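You operate a simulated robot arm through the tools that you are given. There is no shell and no other tool.

Carry out the task below with a simulated robot arm. There is one attempt and no reset: what you move stays moved.

TASK
Box the folded yellow sheet, fold both flaps down and seal the seam.
Fine: lay the beige strip along it.

The check looks at the end state, three seconds after you hand in, the way a careful person would. Anything else that was tipped, shoved, dropped, spilled or broken makes it a failure. A push-on lid holds only when it is set on centred and level and pressed home; a screw cap is set on level and turned clockwise until tight. Flat cloth is picked up by pressing the open fingertips on it (5 to 10 N) and closing them slowly along it; thin cloth reads only 2 to 8 mm in the jaws.

THE ROBOT
A 7-joint arm with a two-finger gripper, fixed in place. Base frame: the origin is on the floor under the middle of its stand, x ahead of it, y to its left, z up. Readings come in cm, degrees, newtons and seconds.
With the tool pointing down near the work surface it reaches from about 30 to 72 cm from the base axis. Its first joint turns from -166.0 to 166.0 degrees. Payload 2.94 kg.
The tool frame sits at the grasp point between the pads (the TCP): z along the fingers, y along the line on which they close. The tips reach 3 cm beyond it. The gripper opens to 13.8 cm; its body begins 10.9 cm behind the TCP.
Orientation is told as [roll, pitch, yaw] about the base's x, y, z axes, in that order, counted from this pose: with the fingers straight down and closing along the base's y, the tool's x points along the base's -x, its y along +y and its z along -z.

THE INTERFACE
- The arm moves only by the tool play_rows. Its argument "rows" is a list that holds one entry, the list of rows, each a list of 7 numbers: the shift along the tool's x, y, z in mm, then the turn, a rotation vector about the tool's x, y, z in degrees, then the gripper command, from -1 (fully open) to 1 (shut), values between in proportion. In form: [[[x, y, z, wx, wy, wz, jaw], ...]]. A call has 1 to 20 rows; each row is the pose to reach, as a shift and turn from the pose commanded when the call began, along the tool's axes at that moment. Rows are played at 5 a second. More than 5 cm and 8.6 degrees between two rows, or a gripper value outside its range, and nothing of the call is played. A pose out of reach is approached as far as the arm can. The call stops where the force on the tool passes 40 N (or 10 N more than at its start, if that is more) or the arm is blocked; 0.2 s more then pass. Each finger travels about 7.2 cm/s and halts on what it meets, pressing with about 30 N; the grip force reading is that of the motor and also rises with nothing between the fingers. The clock runs only during rows and for 0.2 s after the last one: add rows that repeat a pose to give the fingers time. The reply holds the time, the measured pose of the TCP, the force on the tool along the base axes, the opening and the grip force, in the units named above and with some noise, with the torque about the TCP (base axes, N m) and any sound that the robot's microphone picked up.
- Cameras (640 x 400 px; columns grow to the right, rows downward): "scene" is fixed at [40.11, -65.22, 143.61]; the picture's right is [0.99, -0.15, 0.00], its down [-0.05, -0.36, -0.93] and it looks along [0.14, 0.92, -0.36] (base axes); focal length 312 px, centre (320, 200). "wrist" rides on the gripper at [7.1, 1.9, -14.6] in the tool frame; the picture's right is [-0.26, 0.97, 0.00], its down [-0.85, -0.23, -0.48] and it looks along [-0.46, -0.13, 0.88] (tool axes); focal length 280 px, centre (320, 200). There is no depth. A picture from a camera that has moved, and an enlarged one, comes with that camera's place and axes in the base frame and with its lens.
- capture(camera): a new picture of that camera. The clock stands still meanwhile.
- slide_trunk(by): slides the trunk up (or, below 0, down) by that many cm; the arm rides with it, the base frame stays. It gives what a move gives, with no picture.
- enlarge(camera, box): a new picture of the part [left, top, right, bottom] of that camera's present view, enlarged. The clock stands still meanwhile.
- hand_in(): hands the job in; it is judged then, once.

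Nothing tells you positions but the pictures and the camera data. Unless the task says otherwise, let go and move clear before handing in.

The tools are called after ">>>" as name(argument=value, ...) on one line, values as JSON. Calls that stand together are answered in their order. play_rows: Moves the arm, as the interface text tells. Its arguments: {"type":"object","properties":{"rows":{"type":"array","items":{"type":"array","items":{"type":"array","items":{"type":"number"}}}}},"required":["rows"]} The other tools are called the same way: slide_trunk (by) moves the trunk up or down; capture (camera) takes a picture; enlarge (camera, box) takes an enlarged picture of a part of a camera's view; hand_in () hands the job in.

At the start:

```text
time: 0.0
position: [12.84, 39.78, 117.39]
tool_rot: [-0.1, 0.2, 0.0]
contact_force: [-0.7, 0.5, -0.2]
moment: [-0.04, -0.01, -0.01]
gripper_width: 13.81
grip_force: 0.1
trunk travel left (down, up): [-42.5, 2.9]
```

scene: 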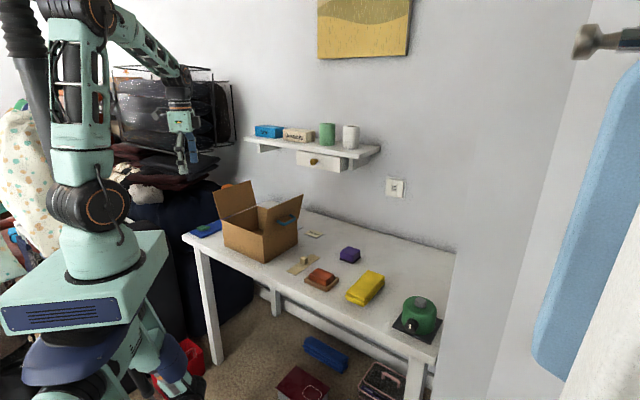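
wrist: 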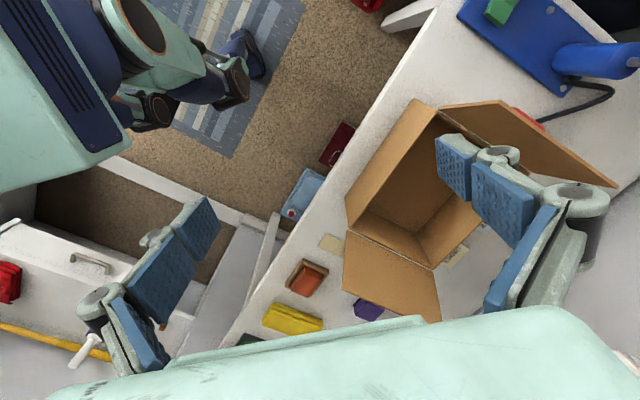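

I see a table with an open cardboard box (two flaps), a folded yellow sheet, and some small items; I'll first enlarge the views to identify the tape strip and other objects.

>>> enlarge(camera="scene", box=[180, 170, 340, 270])

>>> enlarge(camera="scene", box=[280, 220, 460, 340])

>>> enlarge(camera="wrist", box=[220, 80, 640, 340])

```text
4.00 times, centred on (260, 220) of scene
camera zoom: at [40.11, -65.22, 143.61], right [0.99, -0.15, 0.0], down [-0.05, -0.36, -0.93], along [0.14, 0.92, -0.36], focal length 1248 px, centre (560, 120)
```

zoom: 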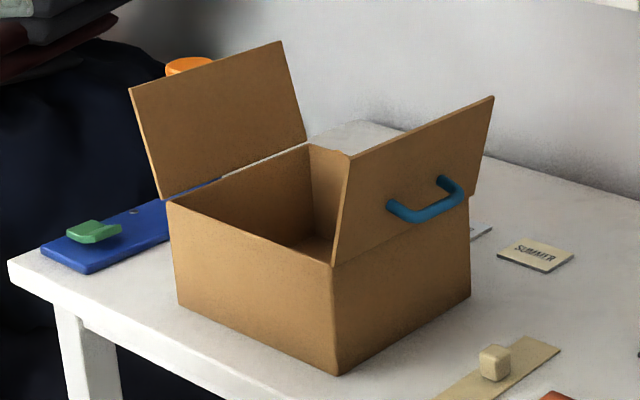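

```text
3.33 times, centred on (370, 280) of scene
camera zoom: at [40.11, -65.22, 143.61], right [0.99, -0.15, 0.0], down [-0.05, -0.36, -0.93], along [0.14, 0.92, -0.36], focal length 1040 px, centre (153, -67)
```

zoom: 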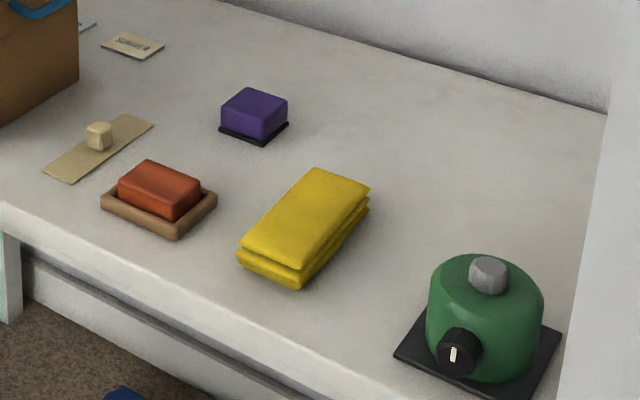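

```text
1.52 times, centred on (430, 210) of wrist
camera zoom: at [5.76, 41.8, 131.9], right [0.26, 0.97, -0.01], down [0.85, -0.23, 0.47], along [0.46, -0.13, -0.88], focal length 427 px, centre (152, 185)
```

zoom: 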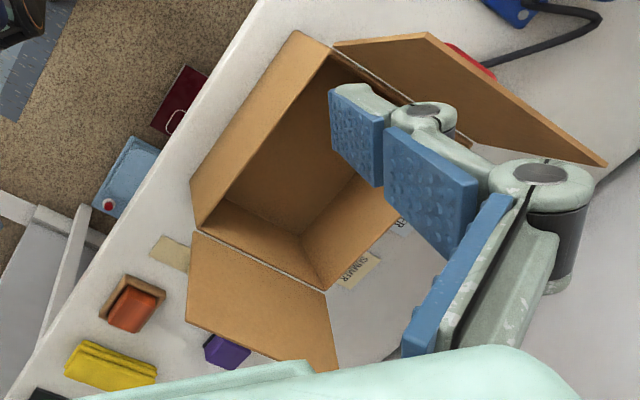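

The box (open, two flaps leaning outward) sits at roughly (33, 56), the yellow sheet near (68, 18), and the beige strip with a small grip block near (49.5, 38), all turned about 45°. I'll move above the strip at a safe height to look closer.

>>> play_rows(rows=[[[-40, -6, 0, 0, 0, -5.6, -1], [-80, -12, 0, 0, 0, -11.2, -1], [-120, -18, 0, 0, 0, -16.9, -1], [-160, -24, 0, 0, 0, -22.5, -1], [-200, -30, 0, 0, 0, -28.1, -1], [-240, -36, 0, 0, 0, -33.7, -1], [-280, -42, 0, 0, 0, -39.4, -1], [-320, -48, 0, 0, 0, -45, -1], [-320, -48, 0, 0, 0, -45, -1]]])

>>> capture(camera="wrist")

>>> capture(camera="scene")

```text
time: 2.0
position: [44.88, 34.74, 117.15]
tool_rot: [-0.2, 0.3, 45.2]
contact_force: [1.0, -0.4, 0.2]
moment: [0.0, 0.02, -0.07]
gripper_width: 13.8
grip_force: 0.1
trunk travel left (down, up): [-42.5, 2.9]
```

```text
taken
camera wrist: at [38.57, 31.29, 131.68], right [-0.5, 0.87, 0.0], down [0.76, 0.44, 0.47], along [0.41, 0.23, -0.88], focal length 280 px, centre (320, 200)
```

wrist: 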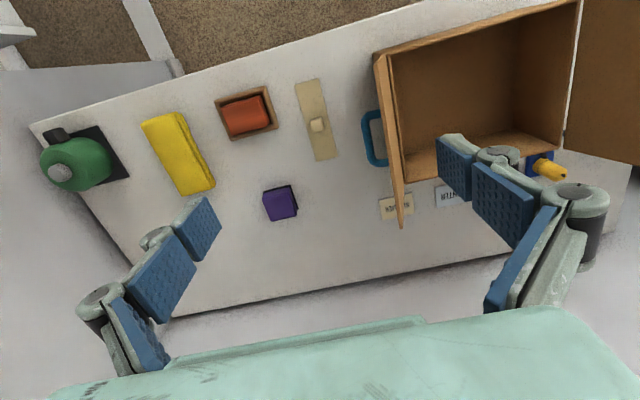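

```text
taken
```

scene: 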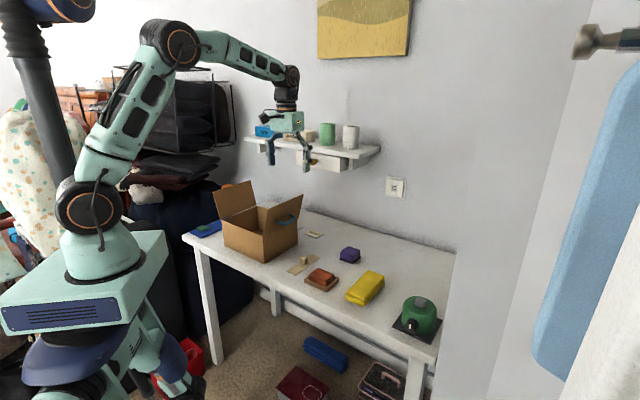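

The wrist view now shows all table objects clearly; I'll enlarge it to measure the sheet, strip and box accurately and to see the labels.

>>> enlarge(camera="wrist", box=[120, 60, 376, 220])

>>> enlarge(camera="wrist", box=[340, 0, 640, 230])

```text
2.50 times, centred on (248, 140) of wrist
camera zoom: at [38.57, 31.29, 131.68], right [-0.5, 0.87, 0.0], down [0.76, 0.44, 0.47], along [0.41, 0.23, -0.88], focal length 701 px, centre (500, 350)
```

zoom: 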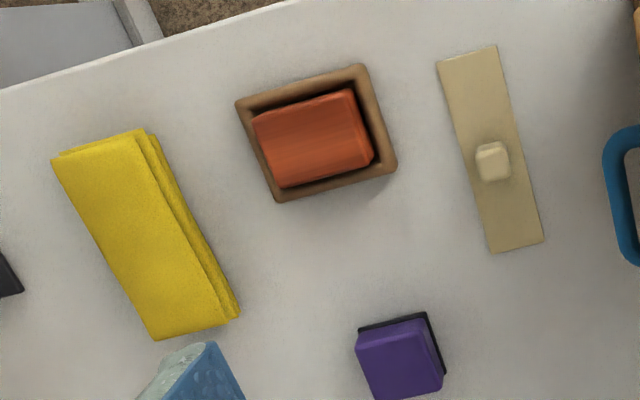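

```text
1.74 times, centred on (490, 115) of wrist
camera zoom: at [38.57, 31.29, 131.68], right [-0.5, 0.87, 0.0], down [0.76, 0.44, 0.47], along [0.41, 0.23, -0.88], focal length 488 px, centre (24, 348)
```

zoom: 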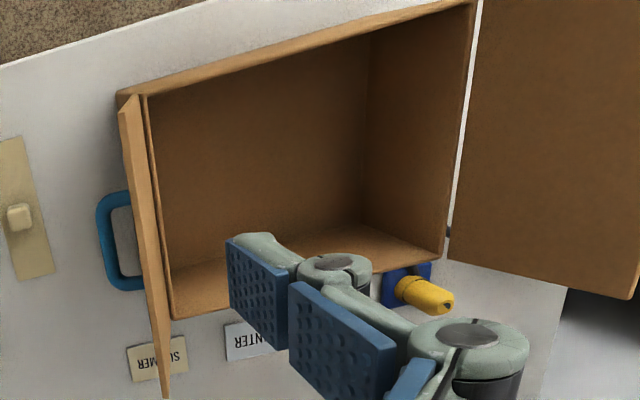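

The strip is centred near (49.4, 36.5) and the folded sheet near (68.5, 16.6), its long side at 45°, and the table top is at about z = 78. I'll move sideways clear of the box and lower the trunk for reach, opening the fingers only partly.

>>> play_rows(rows=[[[-5, -40, 0, 0, 0, 0, -0.7], [-10, -80, 0, 0, 0, 0, -0.5], [-15, -120, 0, 0, 0, 0, -0.38], [-20, -160, 0, 0, 0, 0, -0.38], [-20, -160, 0, 0, 0, 0, -0.38]]])

>>> slide_trunk(by=-13)

```text
time: 3.2
position: [57.56, 24.97, 117.3]
tool_rot: [0.0, 0.3, 45.0]
contact_force: [0.3, 0.1, -0.6]
moment: [0.01, 0.01, 0.0]
gripper_width: 9.5
grip_force: 0.0
trunk travel left (down, up): [-42.5, 2.9]
```

```text
time: 4.8
position: [57.42, 24.91, 104.48]
tool_rot: [-0.1, 0.4, 45.0]
contact_force: [0.4, 0.5, 0.0]
moment: [0.02, 0.0, -0.04]
gripper_width: 9.53
grip_force: 0.1
trunk travel left (down, up): [-29.5, 15.9]
```

Next I'll move over the sheet and descend partway for a closer look.

>>> play_rows(rows=[[[-5, -35, 0, 0, 0, 0, -0.38], [-10, -70, 0, 0, 0, 0, -0.38], [-16, -105, 20, 0, 0, 0, -0.38], [-21, -137, 50, 0, 0, 0, -0.38], [-21, -137, 80, 0, 0, 0, -0.38], [-21, -137, 80, 0, 0, 0, -0.38]]])

>>> capture(camera="wrist")

>>> enlarge(camera="scene", box=[240, 140, 480, 340])

```text
time: 6.2
position: [68.58, 16.82, 96.26]
tool_rot: [-0.1, 0.3, 45.0]
contact_force: [-0.5, -0.1, -0.4]
moment: [0.02, 0.0, 0.02]
gripper_width: 9.53
grip_force: 0.1
trunk travel left (down, up): [-29.5, 15.9]
```

```text
taken
camera wrist: at [62.18, 13.14, 110.73], right [-0.5, 0.87, 0.0], down [0.76, 0.44, 0.47], along [0.41, 0.23, -0.88], focal length 280 px, centre (320, 200)
```

wrist: 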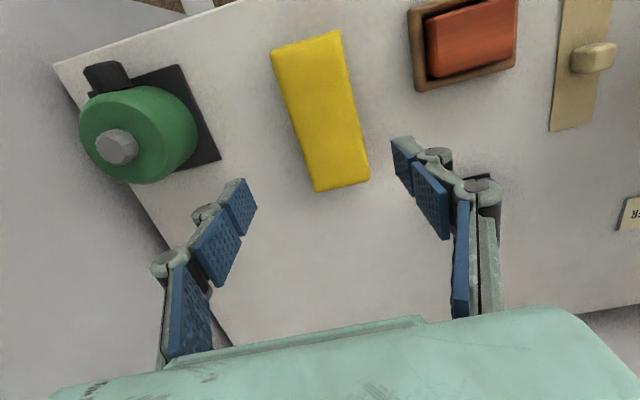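

```text
2.00 times, centred on (360, 240) of scene
camera zoom: at [40.11, -65.22, 143.61], right [0.99, -0.15, 0.0], down [-0.05, -0.36, -0.93], along [0.14, 0.92, -0.36], focal length 624 px, centre (240, 120)
```

zoom: 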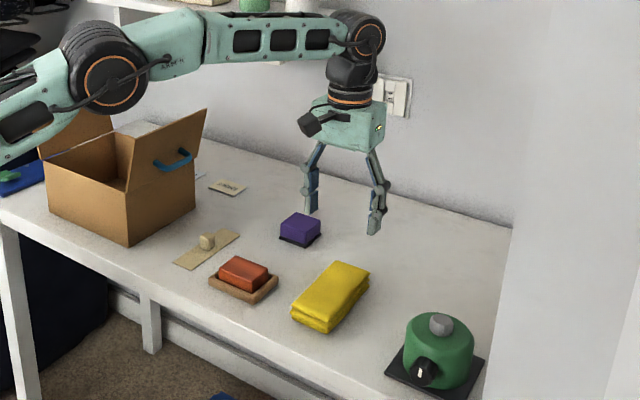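

The sheet is centred at about (67.6, 16.7), roughly 15.6 × 6.5 cm. I'll descend around it with a small correction.

>>> play_rows(rows=[[[8, 5, 40, 0, 0, 0, -0.38], [8, 5, 80, 0, 0, 0, -0.38], [8, 5, 110, 0, 0, 0, -0.38], [8, 5, 130, 0, 0, 0, -0.38], [8, 5, 140, 0, 0, 0, -0.38], [8, 5, 143, 0, 0, 0, -0.38]]])

>>> capture(camera="wrist")

>>> enlarge(camera="scene", box=[300, 200, 460, 300])

```text
time: 7.6
position: [67.64, 16.45, 81.93]
tool_rot: [-0.2, 0.3, 45.0]
contact_force: [-0.3, 0.5, 0.2]
moment: [0.0, 0.01, -0.01]
gripper_width: 9.53
grip_force: 0.0
trunk travel left (down, up): [-29.5, 15.9]
```

```text
taken
camera wrist: at [61.33, 12.92, 96.47], right [-0.5, 0.87, 0.0], down [0.76, 0.44, 0.47], along [0.41, 0.23, -0.88], focal length 280 px, centre (320, 200)
```

wrist: 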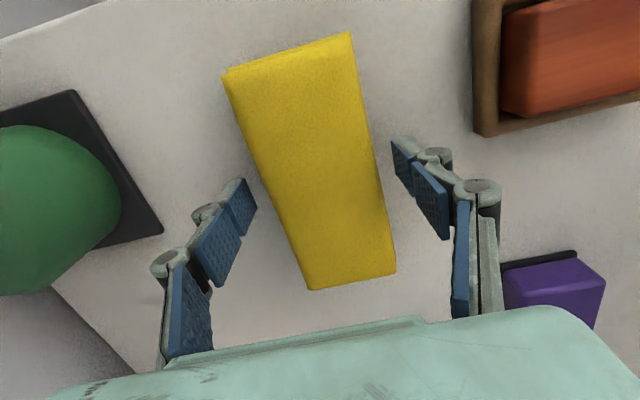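

```text
4.00 times, centred on (380, 250) of scene
camera zoom: at [40.11, -65.22, 143.61], right [0.99, -0.15, 0.0], down [-0.05, -0.36, -0.93], along [0.14, 0.92, -0.36], focal length 1248 px, centre (80, 0)
```

zoom: 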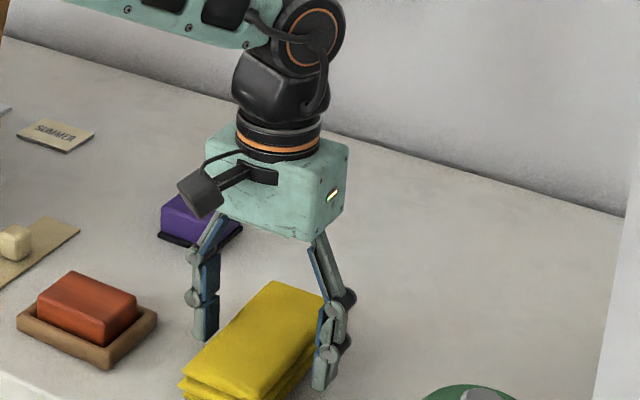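

The fingers straddle the sheet with tips just above the table. I'll lower a touch more and close gently.

>>> play_rows(rows=[[[0, 0, 3, 0, 0, 0, -0.38], [0, 0, 5, 0, 0, 0, -0.2], [0, 0, 5, 0, 0, 0, 0.0], [0, 0, 5, 0, 0, 0, 0.1], [0, 0, 5, 0, 0, 0, 0.2], [0, 0, 5, 0, 0, 0, 0.3], [0, 0, 5, 0, 0, 0, 0.4], [0, 0, 5, 0, 0, 0, 0.4]]])

>>> capture(camera="wrist")

```text
time: 9.4
position: [67.75, 16.4, 81.55]
tool_rot: [-0.1, 0.3, 44.9]
contact_force: [1.3, 2.0, 1.7]
moment: [0.05, 0.02, 0.0]
gripper_width: 7.09
grip_force: 29.7
trunk travel left (down, up): [-29.5, 15.9]
```

```text
taken
camera wrist: at [61.39, 12.91, 96.0], right [-0.5, 0.87, 0.0], down [0.76, 0.44, 0.47], along [0.41, 0.23, -0.88], focal length 280 px, centre (320, 200)
```

wrist: 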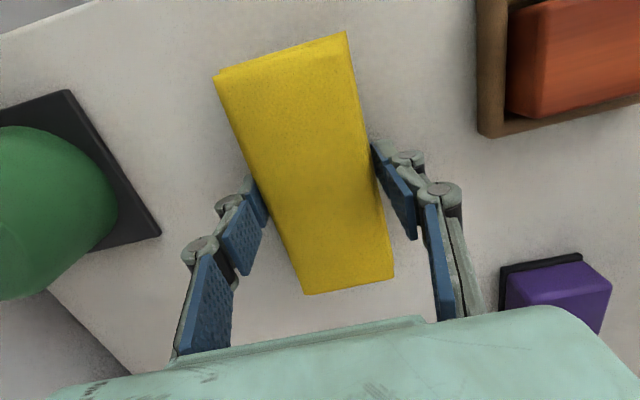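

The sheet is gripped (7.1 cm, about 30 N). I'll lift it a little to check the hold, then raise the trunk.

>>> play_rows(rows=[[[0, 0, 0, 0, 0, 0, 0.5], [0, 0, -10, 0, 0, 0, 0.5], [0, 0, -25, 0, 0, 0, 0.5], [0, 0, -40, 0, 0, 0, 0.5], [0, 0, -40, 0, 0, 0, 0.5]]])

>>> slide_trunk(by=13)

>>> capture(camera="wrist")

>>> capture(camera="scene")

```text
time: 10.6
position: [67.85, 16.58, 85.71]
tool_rot: [0.0, 0.3, 44.9]
contact_force: [-0.9, -0.4, -1.5]
moment: [-0.01, -0.02, -0.01]
gripper_width: 7.08
grip_force: 30.5
trunk travel left (down, up): [-29.5, 15.9]
```

```text
time: 12.2
position: [67.75, 16.62, 98.59]
tool_rot: [-0.1, 0.3, 45.0]
contact_force: [0.0, -0.6, -1.1]
moment: [0.02, 0.02, -0.02]
gripper_width: 7.1
grip_force: 29.8
trunk travel left (down, up): [-42.5, 2.9]
```

```text
taken
camera wrist: at [61.42, 12.96, 113.02], right [-0.5, 0.87, 0.0], down [0.76, 0.44, 0.47], along [0.41, 0.23, -0.88], focal length 280 px, centre (320, 200)
```

wrist: 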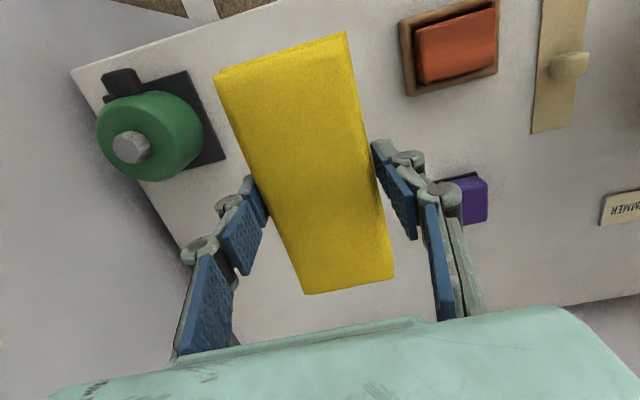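

```text
taken
```

scene: 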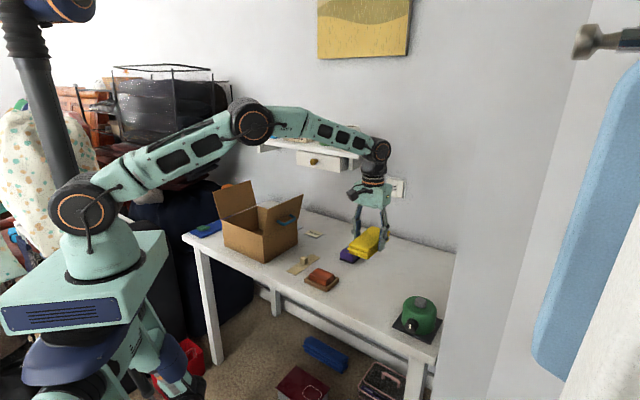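

The sheet is held securely. I'll carry it up and over the box centre at a safe height above the flaps.

>>> play_rows(rows=[[[0, 30, -25, 0, 0, 0, 0.5], [0, 60, -50, 0, 0, 0, 0.5], [0, 95, -75, 0, 0, 0, 0.5], [-2, 130, -100, 0, 0, 0, 0.5], [-4, 165, -120, 0, 0, 0, 0.5], [-6, 200, -140, 0, 0, 0, 0.5], [-8, 235, -155, 0, 0, 0, 0.5], [-10, 275, -160, 0, 0, 0, 0.5], [-12, 315, -160, 0, 0, 0, 0.5], [-14, 355, -160, 0, 0, 0, 0.5], [-15, 395, -160, 0, 0, 0, 0.5], [-16, 435, -160, 0, 0, 0, 0.5], [-16, 470, -160, 0, 0, 0, 0.5], [-16, 500, -160, 0, 0, 0, 0.5], [-16, 511, -160, 0, 0, 0, 0.5], [-16, 511, -160, 0, 0, 0, 0.5]]])

>>> capture(camera="wrist")

>>> capture(camera="scene")

```text
time: 15.6
position: [32.77, 53.86, 114.29]
tool_rot: [-0.1, 0.2, 44.9]
contact_force: [-0.5, 0.9, -0.5]
moment: [0.03, -0.03, -0.03]
gripper_width: 7.14
grip_force: 30.8
trunk travel left (down, up): [-42.5, 2.9]
```

```text
taken
camera wrist: at [26.48, 50.35, 128.82], right [-0.5, 0.87, 0.0], down [0.76, 0.44, 0.47], along [0.41, 0.23, -0.88], focal length 280 px, centre (320, 200)
```

wrist: 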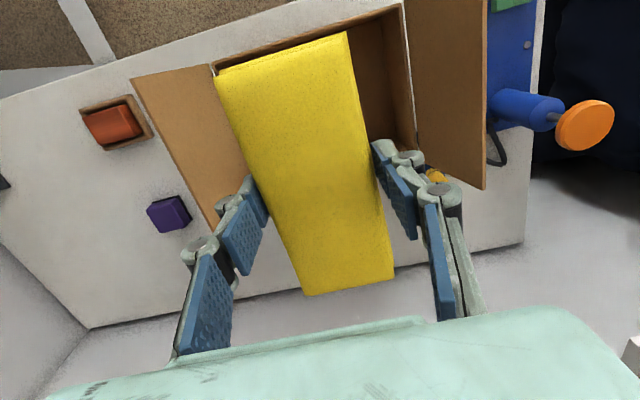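

```text
taken
```

scene: 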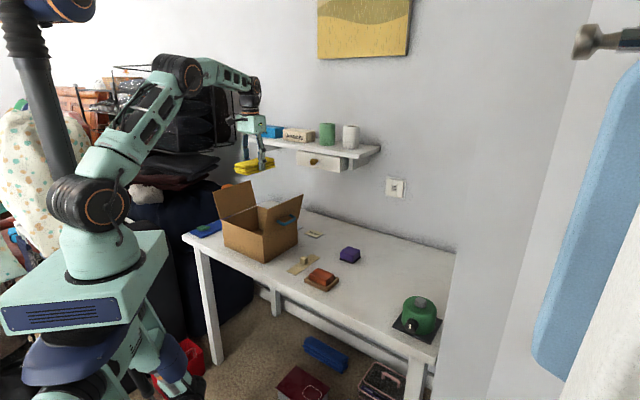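

The sheet is centred over the box opening (sheet u≈61.9/v≈14.8 versus box centre 62.0/15.06). Lowering it into the box now.

>>> play_rows(rows=[[[0, 1, 40, 0, 0, 0, 0.5], [0, 2, 80, 0, 0, 0, 0.5], [0, 2, 120, 0, 0, 0, 0.5], [0, 2, 160, 0, 0, 0, 0.5], [0, 2, 200, 0, 0, 0, 0.5], [0, 2, 230, 0, 0, 0, 0.5], [0, 2, 255, 0, 0, 0, 0.5], [0, 2, 275, 0, 0, 0, 0.5], [0, 2, 290, 0, 0, 0, 0.5], [0, 2, 300, 0, 0, 0, 0.5], [0, 2, 305, 0, 0, 0, 0.5]]])

>>> capture(camera="wrist")

>>> enlarge(camera="scene", box=[180, 140, 340, 270])

```text
time: 18.0
position: [32.56, 53.91, 83.95]
tool_rot: [-0.1, 0.3, 45.0]
contact_force: [0.0, -0.9, -1.6]
moment: [-0.01, -0.02, 0.01]
gripper_width: 7.13
grip_force: 30.1
trunk travel left (down, up): [-42.5, 2.9]
```

```text
taken
camera wrist: at [26.21, 50.37, 98.39], right [-0.5, 0.87, 0.0], down [0.76, 0.44, 0.47], along [0.41, 0.23, -0.88], focal length 280 px, centre (320, 200)
```

wrist: 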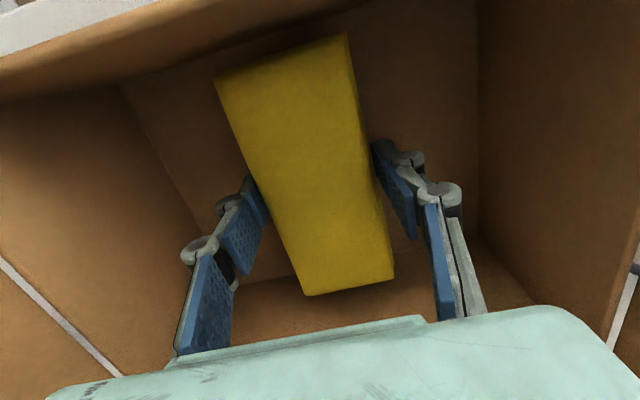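

```text
3.08 times, centred on (260, 205) of scene
camera zoom: at [40.11, -65.22, 143.61], right [0.99, -0.15, 0.0], down [-0.05, -0.36, -0.93], along [0.14, 0.92, -0.36], focal length 960 px, centre (505, 185)
```

zoom: 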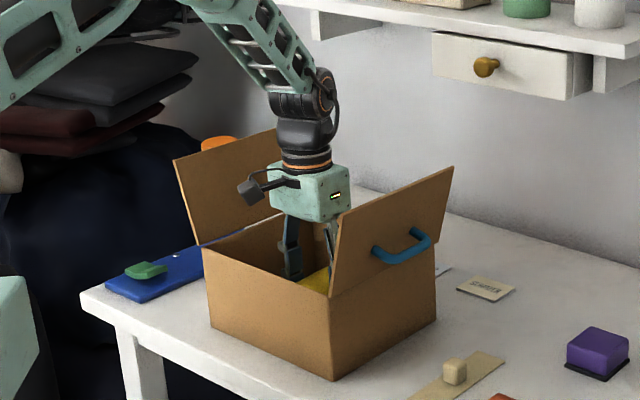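

The sheet is inside the box without touching the walls. I'll set it down gently until contact, then release.

>>> play_rows(rows=[[[0, 0, 5, 0, 0, 0, 0.5], [0, 0, 9, 0, 0, 0, 0.5], [0, 0, 12, 0, 0, 0, 0.5], [0, 0, 15, 0, 0, 0, 0.5], [0, 0, 17, 0, 0, 0, 0.5]]])

```text
time: 19.2
position: [32.65, 53.77, 82.35]
tool_rot: [-0.1, 0.2, 45.0]
contact_force: [0.4, -0.5, -0.6]
moment: [0.01, 0.02, -0.03]
gripper_width: 7.1
grip_force: 30.2
trunk travel left (down, up): [-42.5, 2.9]
```

>>> play_rows(rows=[[[0, 0, 2, 0, 0, 0, 0.5], [0, 0, 4, 0, 0, 0, 0.5], [0, 0, 6, 0, 0, 0, 0.5], [0, 0, 6, 0, 0, 0, 0.5]]])

```text
time: 20.2
position: [32.67, 53.78, 82.02]
tool_rot: [0.0, 0.1, 44.9]
contact_force: [-2.5, -4.2, 19.9]
moment: [-0.64, 0.25, 0.01]
gripper_width: 7.09
grip_force: 30.3
trunk travel left (down, up): [-42.5, 2.9]
```

Contact felt at TCP z≈82.0. I'll ease up slightly, open and withdraw straight up.

>>> play_rows(rows=[[[0, 0, -3, 0, 0, 0, 0.5], [0, 0, -4, 0, 0, 0, 0.2], [0, 0, -4, 0, 0, 0, 0.0], [0, 0, -4, 0, 0, 0, -0.2], [0, 0, -4, 0, 0, 0, -0.35], [0, 0, -4, 0, 0, 0, -0.4], [0, 0, -20, 0, 0, 0, -0.4], [0, 0, -60, 0, 0, 0, -0.4], [0, 0, -100, 0, 0, 0, -0.4], [0, 0, -140, 0, 0, 0, -0.4], [0, 0, -180, 0, 0, 0, -0.4], [0, 0, -220, 0, 0, 0, -0.4], [0, 0, -260, 0, 0, 0, -0.4], [0, 0, -300, 0, 0, 0, -0.4], [0, 0, -300, 0, 0, 0, -0.4]]])

>>> capture(camera="wrist")

>>> enlarge(camera="scene", box=[180, 140, 340, 270])

```text
time: 23.4
position: [32.44, 53.67, 111.94]
tool_rot: [-0.1, 0.3, 45.0]
contact_force: [-0.2, -0.1, -0.4]
moment: [0.03, -0.02, 0.0]
gripper_width: 9.66
grip_force: 0.0
trunk travel left (down, up): [-42.5, 2.9]
```

```text
taken
camera wrist: at [26.16, 50.15, 126.41], right [-0.5, 0.87, 0.0], down [0.76, 0.44, 0.47], along [0.41, 0.23, -0.88], focal length 280 px, centre (320, 200)
```

wrist: 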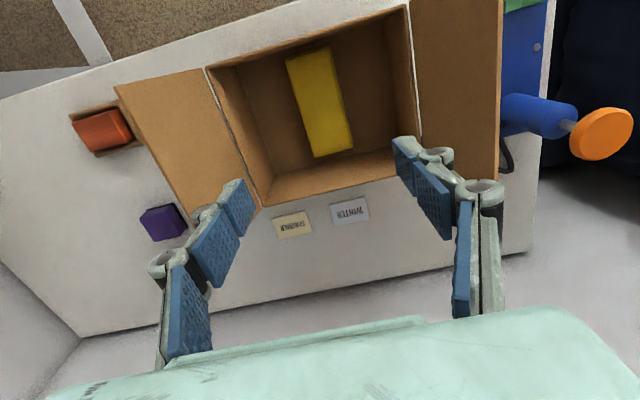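

```text
3.08 times, centred on (260, 205) of scene
camera zoom: at [40.11, -65.22, 143.61], right [0.99, -0.15, 0.0], down [-0.05, -0.36, -0.93], along [0.14, 0.92, -0.36], focal length 960 px, centre (505, 185)
```

zoom: 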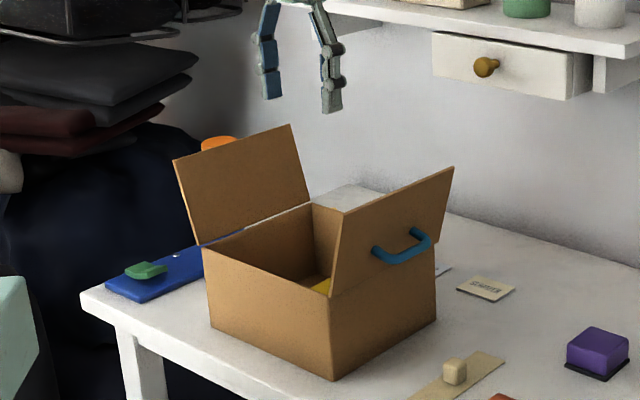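

The sheet lies in the box and the hand is clear. Next I'll close the fingers and go over the left flap to its outer side (the post with the orange knob stands further back, at about v=44, so I'll stay clear of it).

>>> play_rows(rows=[[[5, 0, -10, 0, 0, 0, 0], [10, 30, -20, 0, 0, 0, 0.5], [15, 70, -20, 0, 0, 0, 1], [20, 110, -20, 0, 0, 0, 1], [25, 150, -20, 0, 0, 0, 1], [29, 185, -20, 0, 0, 0, 1], [29, 210, -20, 0, 0, 0, 1], [29, 210, -20, 0, 0, 0, 1]]])

>>> capture(camera="wrist")

>>> enlarge(camera="scene", box=[160, 100, 320, 270])

```text
time: 25.2
position: [15.56, 66.62, 113.78]
tool_rot: [-0.2, 0.3, 45.0]
contact_force: [0.4, -0.6, -0.4]
moment: [-0.03, -0.02, 0.04]
gripper_width: 0.02
grip_force: 28.8
trunk travel left (down, up): [-42.5, 2.9]
```

```text
taken
camera wrist: at [9.21, 63.07, 128.28], right [-0.5, 0.87, 0.0], down [0.76, 0.44, 0.47], along [0.41, 0.23, -0.88], focal length 280 px, centre (320, 200)
```

wrist: 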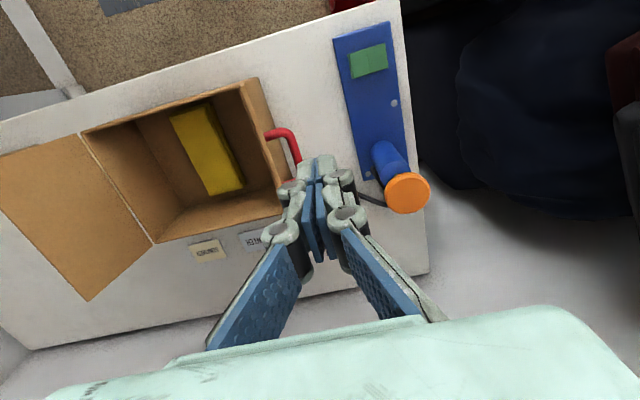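

```text
2.35 times, centred on (240, 185) of scene
camera zoom: at [40.11, -65.22, 143.61], right [0.99, -0.15, 0.0], down [-0.05, -0.36, -0.93], along [0.14, 0.92, -0.36], focal length 734 px, centre (508, 235)
```

zoom: 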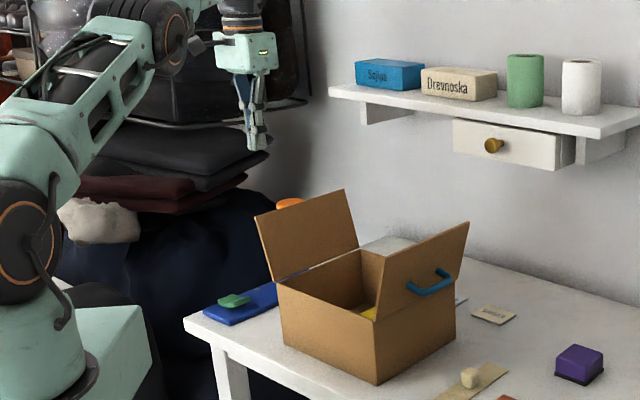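

The left flap also carries a (red) handle on its outer face. Let me enlarge to see its position before I lower.

>>> enlarge(camera="wrist", box=[200, 60, 440, 220])

```text
2.50 times, centred on (320, 140) of wrist
camera zoom: at [9.21, 63.07, 128.28], right [-0.5, 0.87, 0.0], down [0.76, 0.44, 0.47], along [0.41, 0.23, -0.88], focal length 701 px, centre (320, 350)
```

zoom: 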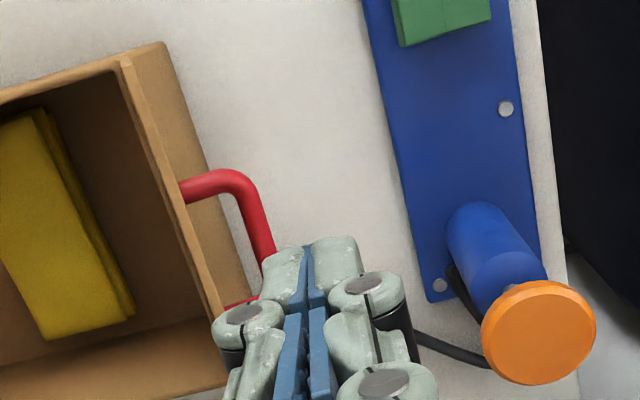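

Both flaps have D-handles on their outer faces (the left one at u≈58–65, about 6 cm up from the hinge). I'll lower so the closed fingertips are above the handle but below the flap's top edge, then push the flap inward.

>>> play_rows(rows=[[[-10, 0, 30, 0, 0, 0, 1], [-20, 0, 65, 0, 0, 0, 1], [-20, 0, 100, 0, 0, 0, 1], [-20, 0, 128, 0, 0, 0, 1], [-20, -15, 128, 0, 0, 0, 1], [-20, -30, 128, 0, 0, 0, 1], [-20, -30, 128, 0, 0, 0, 1]]])

>>> capture(camera="wrist")

>>> enlarge(camera="scene", box=[180, 130, 320, 270])

```text
time: 26.8
position: [19.25, 65.87, 100.79]
tool_rot: [0.0, 0.3, 45.0]
contact_force: [0.4, 0.3, -0.3]
moment: [0.01, 0.01, -0.02]
gripper_width: 0.02
grip_force: 28.1
trunk travel left (down, up): [-42.5, 2.9]
```

```text
taken
camera wrist: at [12.93, 62.42, 115.35], right [-0.5, 0.87, 0.0], down [0.76, 0.44, 0.47], along [0.41, 0.23, -0.88], focal length 280 px, centre (320, 200)
```

wrist: 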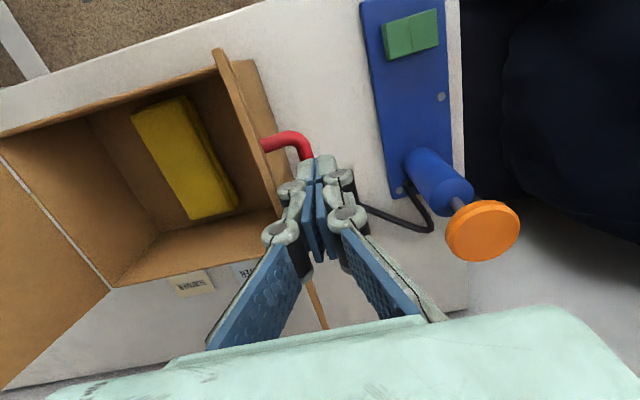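

```text
2.86 times, centred on (250, 200) of scene
camera zoom: at [40.11, -65.22, 143.61], right [0.99, -0.15, 0.0], down [-0.05, -0.36, -0.93], along [0.14, 0.92, -0.36], focal length 892 px, centre (520, 200)
```

zoom: 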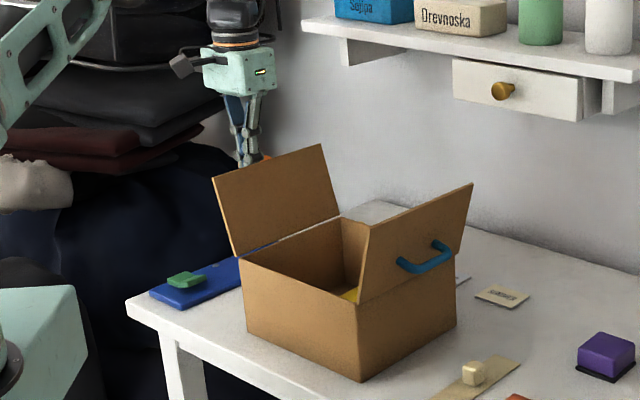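

The closed fingertips are just outside the flap's top edge. I'll start pushing inward in small steps.

>>> play_rows(rows=[[[0, -12, 0, 0, 0, 0, 1], [0, -24, 0, 0, 0, 0, 1], [0, -36, 0, 0, 0, 0, 1], [0, -48, 0, 0, 0, 0, 1], [0, -60, 0, 0, 0, 0, 1]]])

>>> capture(camera="wrist")

>>> enlarge(camera="scene", box=[180, 130, 320, 270])

```text
time: 28.0
position: [23.54, 61.71, 100.86]
tool_rot: [-0.1, 0.3, 45.1]
contact_force: [0.2, 0.4, -0.4]
moment: [0.0, -0.05, -0.01]
gripper_width: 0.0
grip_force: 28.0
trunk travel left (down, up): [-42.5, 2.9]
```

```text
taken
camera wrist: at [17.18, 58.21, 115.35], right [-0.5, 0.87, 0.0], down [0.76, 0.44, 0.47], along [0.41, 0.23, -0.88], focal length 280 px, centre (320, 200)
```

wrist: 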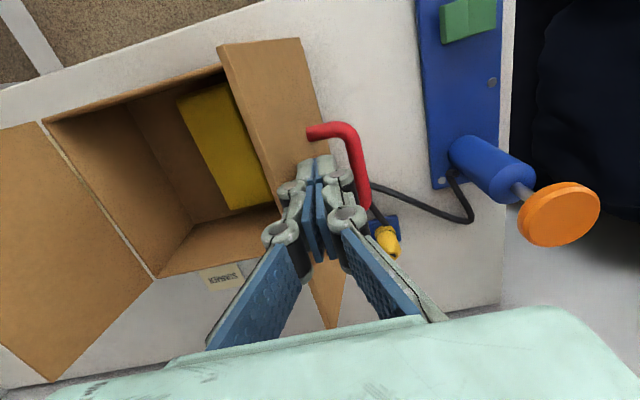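

```text
2.86 times, centred on (250, 200) of scene
camera zoom: at [40.11, -65.22, 143.61], right [0.99, -0.15, 0.0], down [-0.05, -0.36, -0.93], along [0.14, 0.92, -0.36], focal length 892 px, centre (520, 200)
```

zoom: 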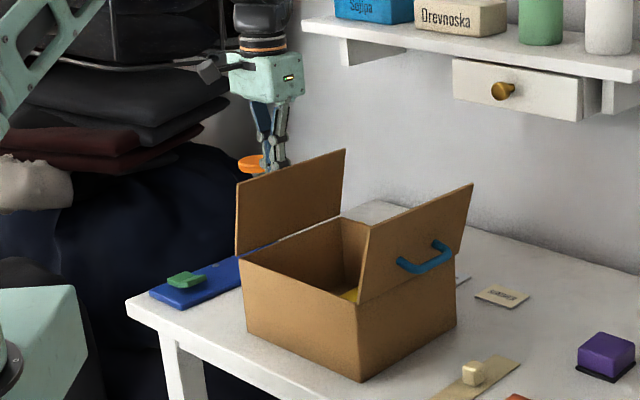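

The flap rotates inward freely. Continuing the push past vertical.

>>> play_rows(rows=[[[0, -14, 0, 0, 0, 0, 1], [0, -28, 0, 0, 0, 0, 1], [0, -42, 0, 0, 0, 0, 1], [0, -56, 0, 0, 0, 0, 1], [0, -68, 3, 0, 0, 0, 1]]])

>>> capture(camera="wrist")

>>> enlarge(camera="scene", box=[180, 130, 320, 270])

```text
time: 29.2
position: [28.28, 57.15, 100.55]
tool_rot: [0.0, 0.3, 45.1]
contact_force: [0.1, 0.5, 0.6]
moment: [0.02, -0.02, -0.02]
gripper_width: 0.0
grip_force: 28.3
trunk travel left (down, up): [-42.5, 2.9]
```

```text
taken
camera wrist: at [22.01, 53.48, 115.06], right [-0.5, 0.87, 0.0], down [0.76, 0.44, 0.47], along [0.41, 0.23, -0.88], focal length 280 px, centre (320, 200)
```

wrist: 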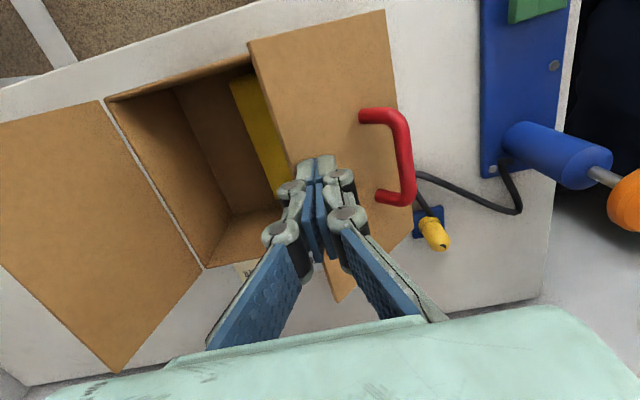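

```text
2.86 times, centred on (250, 200) of scene
camera zoom: at [40.11, -65.22, 143.61], right [0.99, -0.15, 0.0], down [-0.05, -0.36, -0.93], along [0.14, 0.92, -0.36], focal length 892 px, centre (520, 200)
```

zoom: 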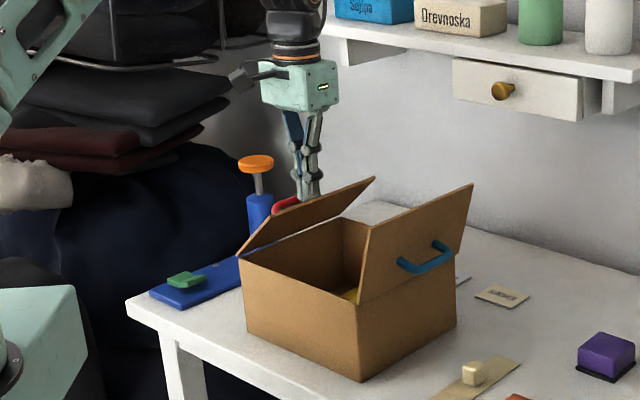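

The flap is about 45° inward and holds its position. I'll follow the arc down to press it closed.

>>> play_rows(rows=[[[0, -8, 12, 0, 0, 0, 1], [0, -16, 25, 0, 0, 0, 1], [0, -22, 40, 0, 0, 0, 1], [0, -27, 51, 0, 0, 0, 1], [0, -29, 60, 0, 0, 0, 1], [0, -30, 66, 0, 0, 0, 1]]])

>>> capture(camera="wrist")

>>> enlarge(camera="scene", box=[180, 130, 320, 270])

```text
time: 30.6
position: [30.57, 54.73, 93.98]
tool_rot: [0.0, 0.4, 45.0]
contact_force: [-0.1, -0.6, 0.0]
moment: [0.02, 0.01, 0.0]
gripper_width: 0.01
grip_force: 28.9
trunk travel left (down, up): [-42.5, 2.9]
```

```text
taken
camera wrist: at [24.06, 51.21, 108.41], right [-0.5, 0.87, 0.0], down [0.76, 0.44, 0.47], along [0.41, 0.23, -0.88], focal length 280 px, centre (320, 200)
```

wrist: 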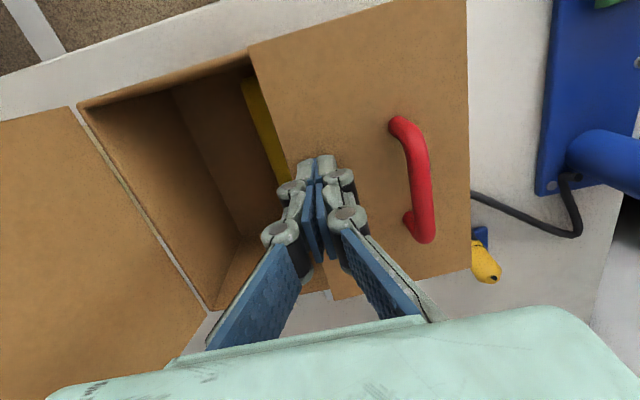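

```text
2.86 times, centred on (250, 200) of scene
camera zoom: at [40.11, -65.22, 143.61], right [0.99, -0.15, 0.0], down [-0.05, -0.36, -0.93], along [0.14, 0.92, -0.36], focal length 892 px, centre (520, 200)
```

zoom: 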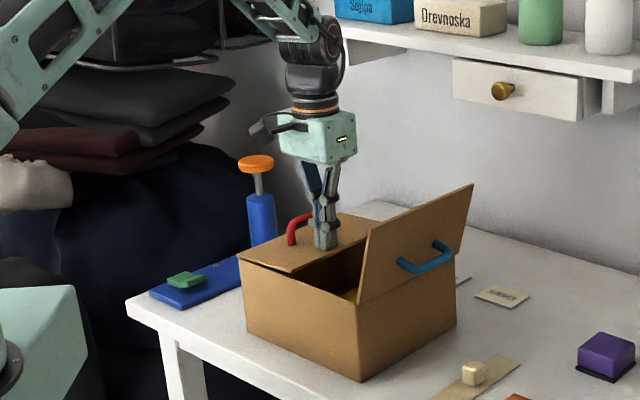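

The left flap is nearly flat. I'll press down gently until it is fully closed.

>>> play_rows(rows=[[[0, 0, 3, 0, 0, 0, 1], [0, 0, 6, 0, 0, 0, 1], [0, 0, 8, 0, 0, 0, 1], [0, 0, 8, 0, 0, 0, 1]]])

```text
time: 31.6
position: [30.61, 54.62, 93.17]
tool_rot: [0.0, 0.3, 45.0]
contact_force: [0.1, -0.2, 0.2]
moment: [-0.02, 0.0, 0.05]
gripper_width: 0.01
grip_force: 28.3
trunk travel left (down, up): [-42.5, 2.9]
```

>>> play_rows(rows=[[[0, 0, 2, 0, 0, 0, 1], [0, 0, 4, 0, 0, 0, 1], [0, 0, 5, 0, 0, 0, 1], [0, 0, 5, 0, 0, 0, 1]]])

>>> enlarge(camera="scene", box=[200, 170, 320, 270])

```text
time: 32.6
position: [30.46, 54.78, 93.12]
tool_rot: [0.2, 0.0, 45.0]
contact_force: [1.4, 1.5, 22.6]
moment: [0.06, 0.0, -0.02]
gripper_width: 0.59
grip_force: 28.1
trunk travel left (down, up): [-42.5, 2.9]
```

```text
4.00 times, centred on (260, 220) of scene
camera zoom: at [40.11, -65.22, 143.61], right [0.99, -0.15, 0.0], down [-0.05, -0.36, -0.93], along [0.14, 0.92, -0.36], focal length 1248 px, centre (560, 120)
```

zoom: 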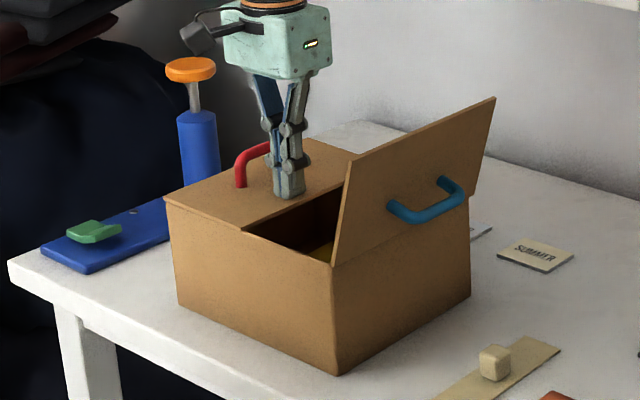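

The left flap is fully shut (firm contact). I'll rise, check that it stays shut, and cross to the outer side of the right flap.

>>> play_rows(rows=[[[0, 0, -10, 0, 0, 0, 1], [0, 0, -40, 0, 0, 0, 1], [0, 0, -80, 0, 0, 0, 1], [0, 0, -120, 0, 0, 0, 1], [0, 0, -160, 0, 0, 0, 1], [0, 0, -200, 0, 0, 0, 1], [0, 0, -225, 0, 0, 0, 1], [0, -40, -225, 0, 0, 0, 1], [0, -80, -225, 0, 0, 0, 1], [0, -120, -225, 0, 0, 0, 1], [0, -160, -225, 0, 0, 0, 1], [0, -200, -225, 0, 0, 0, 1], [0, -240, -225, 0, 0, 0, 1], [0, -240, -225, 0, 0, 0, 1]]])

>>> capture(camera="wrist")

>>> enlarge(camera="scene", box=[180, 130, 320, 270])

```text
time: 35.6
position: [47.3, 38.16, 115.19]
tool_rot: [0.0, 0.3, 45.2]
contact_force: [-0.4, 1.0, -0.2]
moment: [0.02, -0.02, -0.02]
gripper_width: 0.01
grip_force: 28.6
trunk travel left (down, up): [-42.5, 2.9]
```

```text
taken
camera wrist: at [40.97, 34.52, 129.69], right [-0.5, 0.87, 0.0], down [0.76, 0.44, 0.47], along [0.41, 0.23, -0.88], focal length 280 px, centre (320, 200)
```

wrist: 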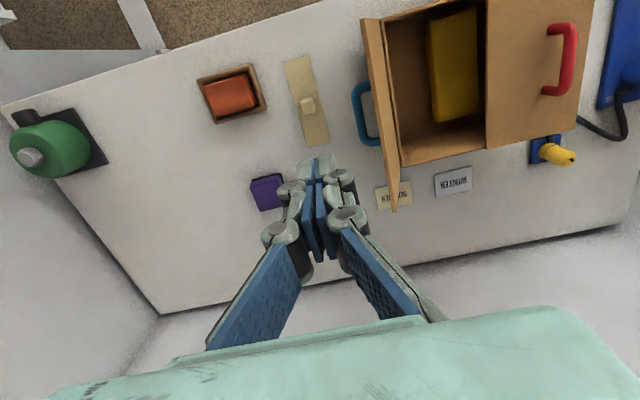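

```text
2.86 times, centred on (250, 200) of scene
camera zoom: at [40.11, -65.22, 143.61], right [0.99, -0.15, 0.0], down [-0.05, -0.36, -0.93], along [0.14, 0.92, -0.36], focal length 892 px, centre (520, 200)
```

zoom: 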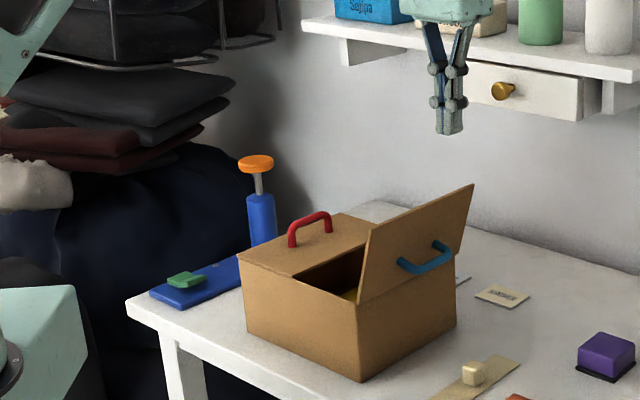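

The left flap stays closed. Lowering outside the right flap above its blue handle, then pushing inward.

>>> play_rows(rows=[[[0, 0, 40, 0, 0, 0, 1], [0, 0, 80, 0, 0, 0, 1], [0, 0, 115, 0, 0, 0, 1], [0, 0, 142, 0, 0, 0, 1], [0, 15, 142, 0, 0, 0, 1], [0, 30, 142, 0, 0, 0, 1], [0, 45, 142, 0, 0, 0, 1], [0, 60, 142, 0, 0, 0, 1]]])

>>> capture(camera="wrist")

>>> enlarge(camera="scene", box=[180, 130, 320, 270])

```text
time: 37.4
position: [43.24, 42.07, 100.98]
tool_rot: [-0.1, 0.4, 45.0]
contact_force: [0.1, -0.4, 0.0]
moment: [0.0, -0.01, 0.03]
gripper_width: 0.01
grip_force: 28.9
trunk travel left (down, up): [-42.5, 2.9]
```

```text
taken
camera wrist: at [36.85, 38.52, 115.43], right [-0.5, 0.87, 0.0], down [0.76, 0.44, 0.47], along [0.41, 0.23, -0.88], focal length 280 px, centre (320, 200)
```

wrist: 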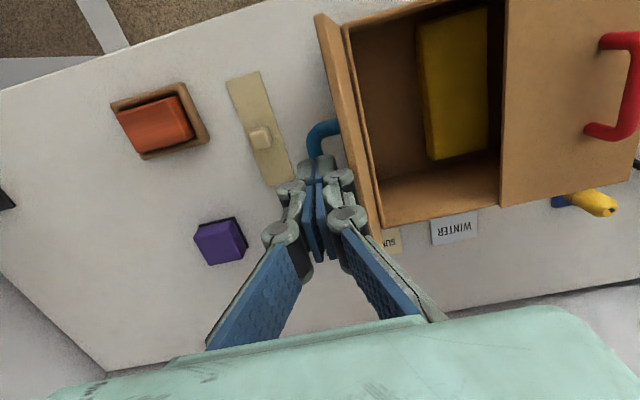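

```text
2.86 times, centred on (250, 200) of scene
camera zoom: at [40.11, -65.22, 143.61], right [0.99, -0.15, 0.0], down [-0.05, -0.36, -0.93], along [0.14, 0.92, -0.36], focal length 892 px, centre (520, 200)
```

zoom: 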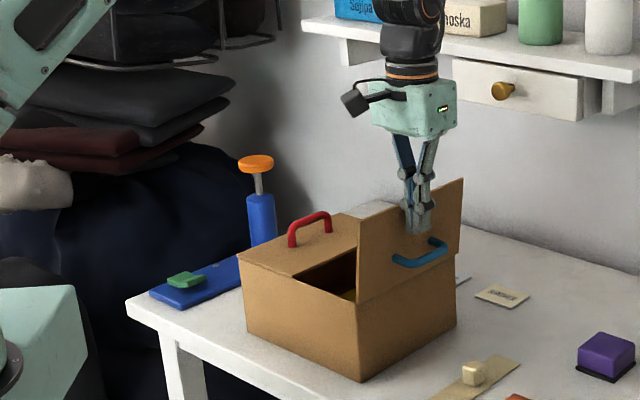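

The right flap is moving too. Continuing the push past vertical.

>>> play_rows(rows=[[[0, 14, 0, 0, 0, 0, 1], [0, 28, 0, 0, 0, 0, 1], [0, 42, 0, 0, 0, 0, 1], [0, 56, 0, 0, 0, 0, 1], [0, 70, 0, 0, 0, 0, 1], [0, 84, 0, 0, 0, 0, 1], [0, 96, 0, 0, 0, 0, 1], [0, 106, 3, 0, 0, 0, 1]]])

>>> capture(camera="wrist")

>>> enlarge(camera="scene", box=[180, 130, 320, 270])

```text
time: 39.2
position: [35.69, 49.6, 100.75]
tool_rot: [-0.2, 0.2, 45.0]
contact_force: [0.2, -1.8, -0.8]
moment: [0.0, -0.03, 0.01]
gripper_width: 0.0
grip_force: 28.0
trunk travel left (down, up): [-42.5, 2.9]
```

```text
taken
camera wrist: at [29.26, 46.03, 115.22], right [-0.5, 0.87, 0.0], down [0.76, 0.44, 0.47], along [0.41, 0.23, -0.88], focal length 280 px, centre (320, 200)
```

wrist: 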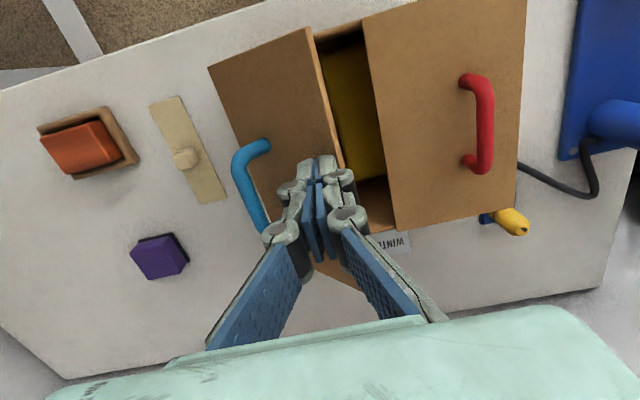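

```text
2.86 times, centred on (250, 200) of scene
camera zoom: at [40.11, -65.22, 143.61], right [0.99, -0.15, 0.0], down [-0.05, -0.36, -0.93], along [0.14, 0.92, -0.36], focal length 892 px, centre (520, 200)
```

zoom: 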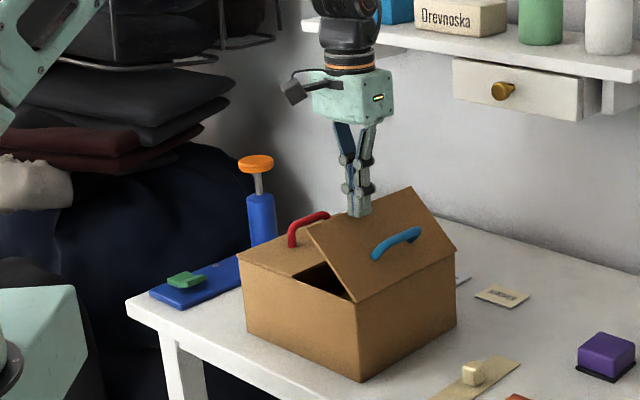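

Now following the arc down to close the right flap.

>>> play_rows(rows=[[[0, 8, 12, 0, 0, 0, 1], [0, 14, 26, 0, 0, 0, 1], [0, 20, 40, 0, 0, 0, 1], [0, 25, 53, 0, 0, 0, 1], [0, 28, 62, 0, 0, 0, 1], [0, 28, 70, 0, 0, 0, 1], [0, 28, 74, 0, 0, 0, 1]]])

>>> capture(camera="wrist")

>>> enlarge(camera="scene", box=[180, 130, 320, 270])

```text
time: 40.8
position: [33.66, 51.54, 93.28]
tool_rot: [-0.1, 0.3, 45.0]
contact_force: [0.8, 0.3, 0.1]
moment: [-0.03, 0.02, -0.02]
gripper_width: 0.0
grip_force: 28.3
trunk travel left (down, up): [-42.5, 2.9]
```

```text
taken
camera wrist: at [27.3, 48.02, 107.8], right [-0.5, 0.87, 0.0], down [0.76, 0.44, 0.47], along [0.41, 0.23, -0.88], focal length 280 px, centre (320, 200)
```

wrist: 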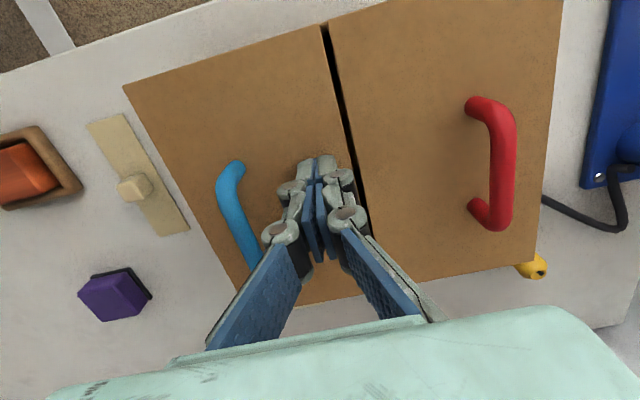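

```text
2.86 times, centred on (250, 200) of scene
camera zoom: at [40.11, -65.22, 143.61], right [0.99, -0.15, 0.0], down [-0.05, -0.36, -0.93], along [0.14, 0.92, -0.36], focal length 892 px, centre (520, 200)
```

zoom: 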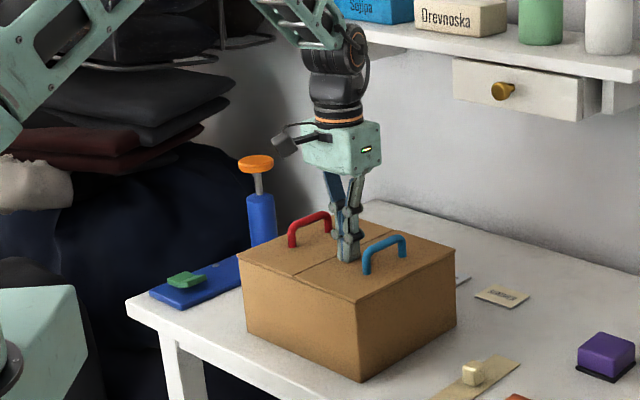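

Both flaps are almost flat and a narrow seam shows. Pressing the right flap home.

>>> play_rows(rows=[[[0, 0, 2, 0, 0, 0, 1], [0, 0, 4, 0, 0, 0, 1], [0, 0, 6, 0, 0, 0, 1], [0, 0, 6, 0, 0, 0, 1]]])

```text
time: 41.8
position: [33.59, 51.49, 93.06]
tool_rot: [0.0, -0.1, 45.0]
contact_force: [0.4, 0.5, 22.1]
moment: [-0.05, -0.02, -0.02]
gripper_width: 0.61
grip_force: 28.5
trunk travel left (down, up): [-42.5, 2.9]
```

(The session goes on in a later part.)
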